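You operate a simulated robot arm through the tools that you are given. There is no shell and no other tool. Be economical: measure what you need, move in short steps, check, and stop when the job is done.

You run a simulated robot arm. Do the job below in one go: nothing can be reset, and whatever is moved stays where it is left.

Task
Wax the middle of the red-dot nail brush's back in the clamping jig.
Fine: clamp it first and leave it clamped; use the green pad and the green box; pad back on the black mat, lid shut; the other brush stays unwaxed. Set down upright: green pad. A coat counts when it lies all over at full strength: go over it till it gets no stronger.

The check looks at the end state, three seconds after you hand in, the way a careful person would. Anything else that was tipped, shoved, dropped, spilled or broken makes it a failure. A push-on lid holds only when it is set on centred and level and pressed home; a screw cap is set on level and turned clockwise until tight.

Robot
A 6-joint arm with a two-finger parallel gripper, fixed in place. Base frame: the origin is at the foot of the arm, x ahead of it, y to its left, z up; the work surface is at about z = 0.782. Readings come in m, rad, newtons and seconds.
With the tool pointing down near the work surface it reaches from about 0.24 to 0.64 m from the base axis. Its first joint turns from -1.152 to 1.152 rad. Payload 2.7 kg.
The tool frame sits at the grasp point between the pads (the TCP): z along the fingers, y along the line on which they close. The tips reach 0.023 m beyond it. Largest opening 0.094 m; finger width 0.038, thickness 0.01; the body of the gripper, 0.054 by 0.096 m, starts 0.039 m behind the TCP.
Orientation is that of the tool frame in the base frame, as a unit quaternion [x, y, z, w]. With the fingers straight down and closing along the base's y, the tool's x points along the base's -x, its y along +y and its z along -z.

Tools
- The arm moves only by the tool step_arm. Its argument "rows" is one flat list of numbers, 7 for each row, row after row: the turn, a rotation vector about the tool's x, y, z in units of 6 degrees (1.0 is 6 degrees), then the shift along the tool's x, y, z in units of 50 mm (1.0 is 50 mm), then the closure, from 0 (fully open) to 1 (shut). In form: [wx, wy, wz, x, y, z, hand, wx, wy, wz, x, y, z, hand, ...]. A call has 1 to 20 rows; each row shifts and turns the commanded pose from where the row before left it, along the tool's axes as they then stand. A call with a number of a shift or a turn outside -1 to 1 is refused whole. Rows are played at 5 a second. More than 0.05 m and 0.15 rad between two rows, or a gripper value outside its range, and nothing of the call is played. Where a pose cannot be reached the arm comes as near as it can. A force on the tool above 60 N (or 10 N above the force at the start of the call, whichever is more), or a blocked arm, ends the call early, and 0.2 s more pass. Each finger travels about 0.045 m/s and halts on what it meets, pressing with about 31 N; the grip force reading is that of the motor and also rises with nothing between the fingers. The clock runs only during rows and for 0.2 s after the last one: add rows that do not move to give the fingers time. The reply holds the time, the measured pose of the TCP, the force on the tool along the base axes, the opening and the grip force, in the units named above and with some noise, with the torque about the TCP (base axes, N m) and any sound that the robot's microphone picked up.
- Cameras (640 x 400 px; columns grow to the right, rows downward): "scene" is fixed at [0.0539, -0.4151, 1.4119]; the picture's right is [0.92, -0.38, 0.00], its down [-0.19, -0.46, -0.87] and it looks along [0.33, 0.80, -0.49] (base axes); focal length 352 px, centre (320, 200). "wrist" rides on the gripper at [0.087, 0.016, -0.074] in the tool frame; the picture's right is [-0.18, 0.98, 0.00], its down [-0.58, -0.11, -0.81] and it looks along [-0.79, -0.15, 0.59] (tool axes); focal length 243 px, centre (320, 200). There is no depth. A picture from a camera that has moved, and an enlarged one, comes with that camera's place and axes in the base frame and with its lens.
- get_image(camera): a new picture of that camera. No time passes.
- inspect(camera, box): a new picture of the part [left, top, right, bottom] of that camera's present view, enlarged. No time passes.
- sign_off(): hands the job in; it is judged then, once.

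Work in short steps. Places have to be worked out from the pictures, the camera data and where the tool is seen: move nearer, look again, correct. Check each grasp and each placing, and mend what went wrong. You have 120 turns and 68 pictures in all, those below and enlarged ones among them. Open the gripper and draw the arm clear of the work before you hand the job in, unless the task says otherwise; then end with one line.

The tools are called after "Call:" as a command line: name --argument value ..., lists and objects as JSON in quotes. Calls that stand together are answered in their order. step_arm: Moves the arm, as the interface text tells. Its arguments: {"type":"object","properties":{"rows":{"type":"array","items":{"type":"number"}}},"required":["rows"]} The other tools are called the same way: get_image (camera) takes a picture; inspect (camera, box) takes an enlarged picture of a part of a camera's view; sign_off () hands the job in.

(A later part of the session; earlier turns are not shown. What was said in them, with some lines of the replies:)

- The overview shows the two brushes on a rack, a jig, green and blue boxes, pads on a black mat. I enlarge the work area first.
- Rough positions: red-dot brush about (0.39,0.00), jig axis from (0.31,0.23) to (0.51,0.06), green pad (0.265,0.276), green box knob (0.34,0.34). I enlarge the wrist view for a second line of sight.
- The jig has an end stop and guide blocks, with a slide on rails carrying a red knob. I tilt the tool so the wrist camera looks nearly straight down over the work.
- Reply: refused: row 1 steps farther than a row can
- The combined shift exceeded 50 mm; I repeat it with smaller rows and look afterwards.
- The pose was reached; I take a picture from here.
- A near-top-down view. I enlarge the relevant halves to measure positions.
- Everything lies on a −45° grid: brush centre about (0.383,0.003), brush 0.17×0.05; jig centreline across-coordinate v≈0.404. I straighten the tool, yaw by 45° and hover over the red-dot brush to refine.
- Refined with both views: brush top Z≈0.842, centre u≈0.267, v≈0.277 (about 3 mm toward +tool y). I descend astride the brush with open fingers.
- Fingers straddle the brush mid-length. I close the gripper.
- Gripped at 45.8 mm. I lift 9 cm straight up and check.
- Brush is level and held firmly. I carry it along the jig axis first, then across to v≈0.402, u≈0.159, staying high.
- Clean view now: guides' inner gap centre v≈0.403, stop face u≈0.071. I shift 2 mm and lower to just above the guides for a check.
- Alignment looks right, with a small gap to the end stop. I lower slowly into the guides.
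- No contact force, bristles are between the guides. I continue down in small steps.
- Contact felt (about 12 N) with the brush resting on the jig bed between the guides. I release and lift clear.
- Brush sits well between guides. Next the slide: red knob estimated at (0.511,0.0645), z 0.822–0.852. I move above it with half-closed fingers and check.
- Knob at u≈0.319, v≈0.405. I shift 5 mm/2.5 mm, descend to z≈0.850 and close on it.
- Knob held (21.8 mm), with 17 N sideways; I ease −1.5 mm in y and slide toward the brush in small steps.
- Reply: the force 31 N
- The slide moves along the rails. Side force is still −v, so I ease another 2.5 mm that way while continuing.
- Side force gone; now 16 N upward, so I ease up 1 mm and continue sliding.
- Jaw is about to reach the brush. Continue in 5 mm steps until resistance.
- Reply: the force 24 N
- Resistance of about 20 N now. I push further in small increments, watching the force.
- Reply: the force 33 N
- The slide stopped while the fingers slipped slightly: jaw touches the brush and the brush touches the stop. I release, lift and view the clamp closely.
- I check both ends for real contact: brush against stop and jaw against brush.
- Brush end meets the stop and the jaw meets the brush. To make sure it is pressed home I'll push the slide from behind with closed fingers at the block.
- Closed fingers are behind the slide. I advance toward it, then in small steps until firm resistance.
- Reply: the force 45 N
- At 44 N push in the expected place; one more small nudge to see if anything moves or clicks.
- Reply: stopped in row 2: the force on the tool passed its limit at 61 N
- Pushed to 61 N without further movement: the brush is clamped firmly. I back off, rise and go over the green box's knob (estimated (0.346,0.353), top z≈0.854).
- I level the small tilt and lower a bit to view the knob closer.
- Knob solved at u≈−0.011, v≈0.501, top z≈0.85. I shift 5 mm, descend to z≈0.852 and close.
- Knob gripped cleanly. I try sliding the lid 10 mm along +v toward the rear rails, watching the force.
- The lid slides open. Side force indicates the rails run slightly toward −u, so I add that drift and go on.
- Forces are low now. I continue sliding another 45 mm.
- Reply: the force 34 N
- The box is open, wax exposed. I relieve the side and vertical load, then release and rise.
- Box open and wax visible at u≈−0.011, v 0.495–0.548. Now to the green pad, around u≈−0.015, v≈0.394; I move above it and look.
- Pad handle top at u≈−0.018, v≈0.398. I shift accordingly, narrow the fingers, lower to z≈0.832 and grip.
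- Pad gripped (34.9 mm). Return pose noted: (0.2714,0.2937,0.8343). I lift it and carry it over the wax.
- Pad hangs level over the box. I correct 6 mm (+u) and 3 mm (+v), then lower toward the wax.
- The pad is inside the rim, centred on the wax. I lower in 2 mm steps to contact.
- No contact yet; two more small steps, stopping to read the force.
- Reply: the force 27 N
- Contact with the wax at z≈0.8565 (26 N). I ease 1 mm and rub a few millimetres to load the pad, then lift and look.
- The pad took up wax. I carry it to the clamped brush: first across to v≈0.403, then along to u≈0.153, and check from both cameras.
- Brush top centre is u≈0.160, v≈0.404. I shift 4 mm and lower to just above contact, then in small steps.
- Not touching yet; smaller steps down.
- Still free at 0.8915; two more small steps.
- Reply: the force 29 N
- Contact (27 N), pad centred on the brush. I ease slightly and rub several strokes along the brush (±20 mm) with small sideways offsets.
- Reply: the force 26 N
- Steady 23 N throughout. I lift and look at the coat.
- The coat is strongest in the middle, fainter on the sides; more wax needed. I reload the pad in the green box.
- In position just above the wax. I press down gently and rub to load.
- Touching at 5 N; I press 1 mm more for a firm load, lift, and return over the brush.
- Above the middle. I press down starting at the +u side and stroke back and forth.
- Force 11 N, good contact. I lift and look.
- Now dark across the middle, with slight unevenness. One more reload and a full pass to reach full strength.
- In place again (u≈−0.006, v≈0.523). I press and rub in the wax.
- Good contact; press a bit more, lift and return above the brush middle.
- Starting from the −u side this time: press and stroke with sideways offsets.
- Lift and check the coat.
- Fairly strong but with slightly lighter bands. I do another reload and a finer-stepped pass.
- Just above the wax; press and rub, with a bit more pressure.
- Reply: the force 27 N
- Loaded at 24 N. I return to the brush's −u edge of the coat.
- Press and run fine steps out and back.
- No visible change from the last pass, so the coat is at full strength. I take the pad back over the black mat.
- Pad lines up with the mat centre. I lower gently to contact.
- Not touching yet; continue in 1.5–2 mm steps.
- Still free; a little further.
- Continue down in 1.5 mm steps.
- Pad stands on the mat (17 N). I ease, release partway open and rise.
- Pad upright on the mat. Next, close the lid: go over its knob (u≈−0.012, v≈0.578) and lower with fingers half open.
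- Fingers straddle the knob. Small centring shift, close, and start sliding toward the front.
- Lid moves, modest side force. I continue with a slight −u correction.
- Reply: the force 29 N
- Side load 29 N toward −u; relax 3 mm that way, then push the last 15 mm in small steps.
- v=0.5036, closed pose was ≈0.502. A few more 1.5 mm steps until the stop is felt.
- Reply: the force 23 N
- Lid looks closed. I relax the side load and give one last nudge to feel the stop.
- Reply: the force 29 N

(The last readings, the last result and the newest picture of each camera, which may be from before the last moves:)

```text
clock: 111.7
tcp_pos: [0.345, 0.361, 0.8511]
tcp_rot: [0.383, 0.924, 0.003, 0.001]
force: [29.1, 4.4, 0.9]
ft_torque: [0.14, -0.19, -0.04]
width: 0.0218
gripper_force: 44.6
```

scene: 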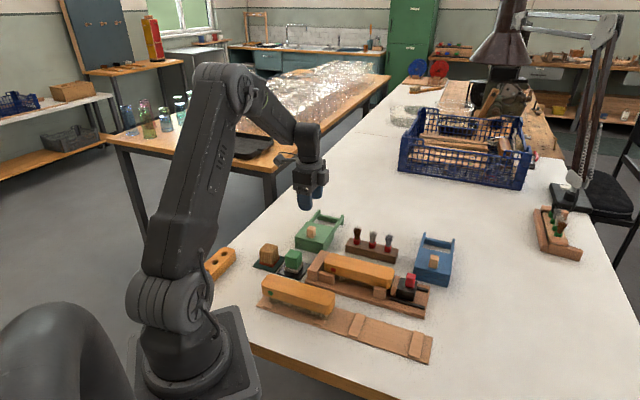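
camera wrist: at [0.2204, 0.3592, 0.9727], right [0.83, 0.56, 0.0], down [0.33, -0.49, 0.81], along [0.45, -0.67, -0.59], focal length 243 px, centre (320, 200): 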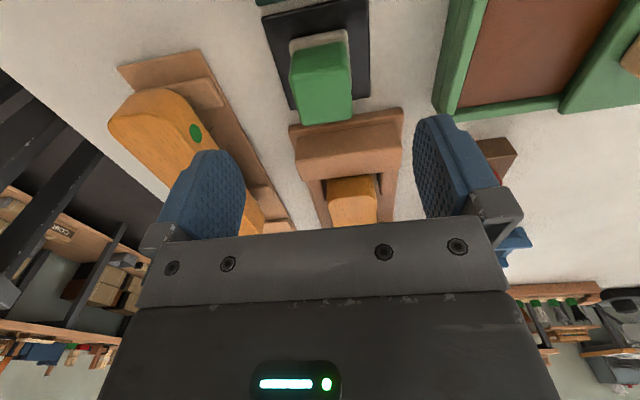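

Stop felt (24 N along +v): lid is shut. I unload, release and withdraw upward.

Call:
step_arm --rows '[0, 0, 0, -0.03, 0.04, 0, 1, 0, 0, 0, 0, 0, 0, 0.4, 0, 0, 0, 0, 0, 0, 0.4, 0, 0, 0, 0, 0, -0.5, 0.4, 0, 0, 0, 0, 0, -0.9, 0, 0, 0, 0, 0, 0, -0.9, 0, 0, 0, 0, 0, 0, -0.9, 0, 0, 0, 0, 0, 0, -0.9, 0, 0, 0, 0, 0.8, 0, 0, 0, 0, 0, 0, 0, 0, 0, 0]'

Call:
inspect --camera "scene" --box '[240, 190, 460, 360]'

Call:
inspect --camera "scene" --box '[275, 190, 365, 270]'

```text
clock: 113.9
tcp_pos: [0.3179, 0.388, 1.0547]
tcp_rot: [0.382, 0.924, 0.0, 0.0]
force: [0.3, -0.9, -1.2]
ft_torque: [0.01, 0.01, 0.02]
width: 0.0941
gripper_force: 0.0
```

```text
2.35 times, centred on (350, 275) of scene
camera zoom: at [0.0539, -0.4151, 1.4119], right [0.93, -0.38, 0.0], down [-0.19, -0.46, -0.87], along [0.33, 0.8, -0.49], focal length 827 px, centre (249, 24)
```

zoom: 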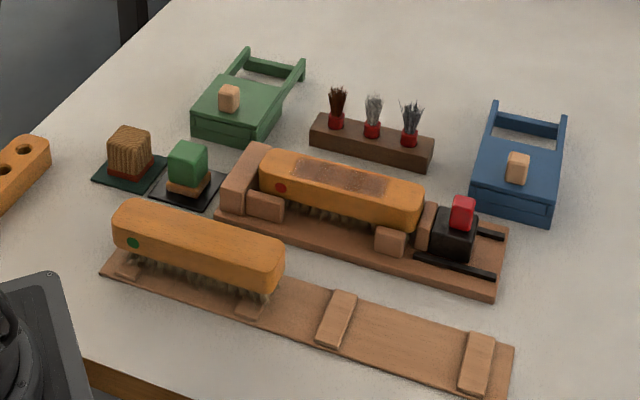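

```text
5.00 times, centred on (320, 230) of scene
camera zoom: at [0.0539, -0.4151, 1.4119], right [0.93, -0.38, 0.0], down [-0.19, -0.46, -0.87], along [0.33, 0.8, -0.49], focal length 1758 px, centre (320, 50)
```

zoom: 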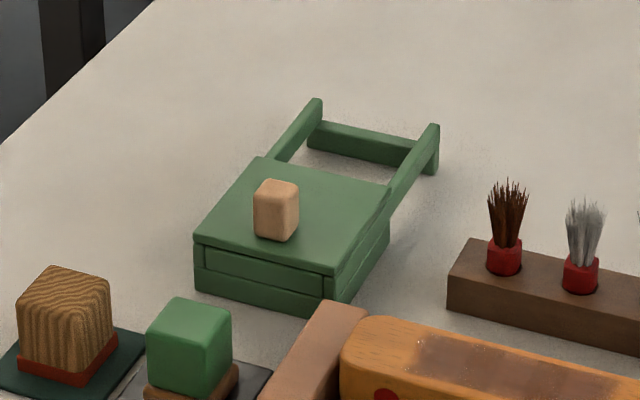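

Lid shut, pad in place, brush clamped, arm clear. One last tight look at the coat for evenness.

Call:
inspect --camera "scene" --box '[332, 252, 386, 282]'

```text
11.85 times, centred on (359, 267) of scene
camera zoom: at [0.0539, -0.4151, 1.4119], right [0.93, -0.38, 0.0], down [-0.19, -0.46, -0.87], along [0.33, 0.8, -0.49], focal length 4166 px, centre (-142, -594)
```

zoom: 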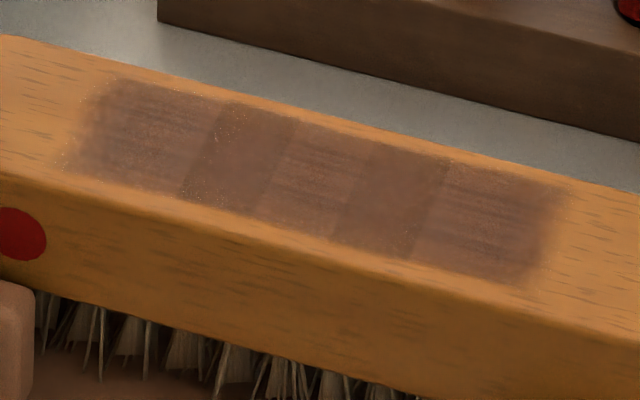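

The three overlapping coat patches (left, middle, right) look equally strong, and the smooth darker strips are only where they overlap. The coat is continuous, so I hand in.

Call:
sign_off

```text
The job is handed in.
```

I waxed the middle of the red-dot brush's back until another pass made no visible difference. The brush is still clamped in the jig, the green pad stands upright on the black mat, the green box's lid is shut, and the other brush was not touched.
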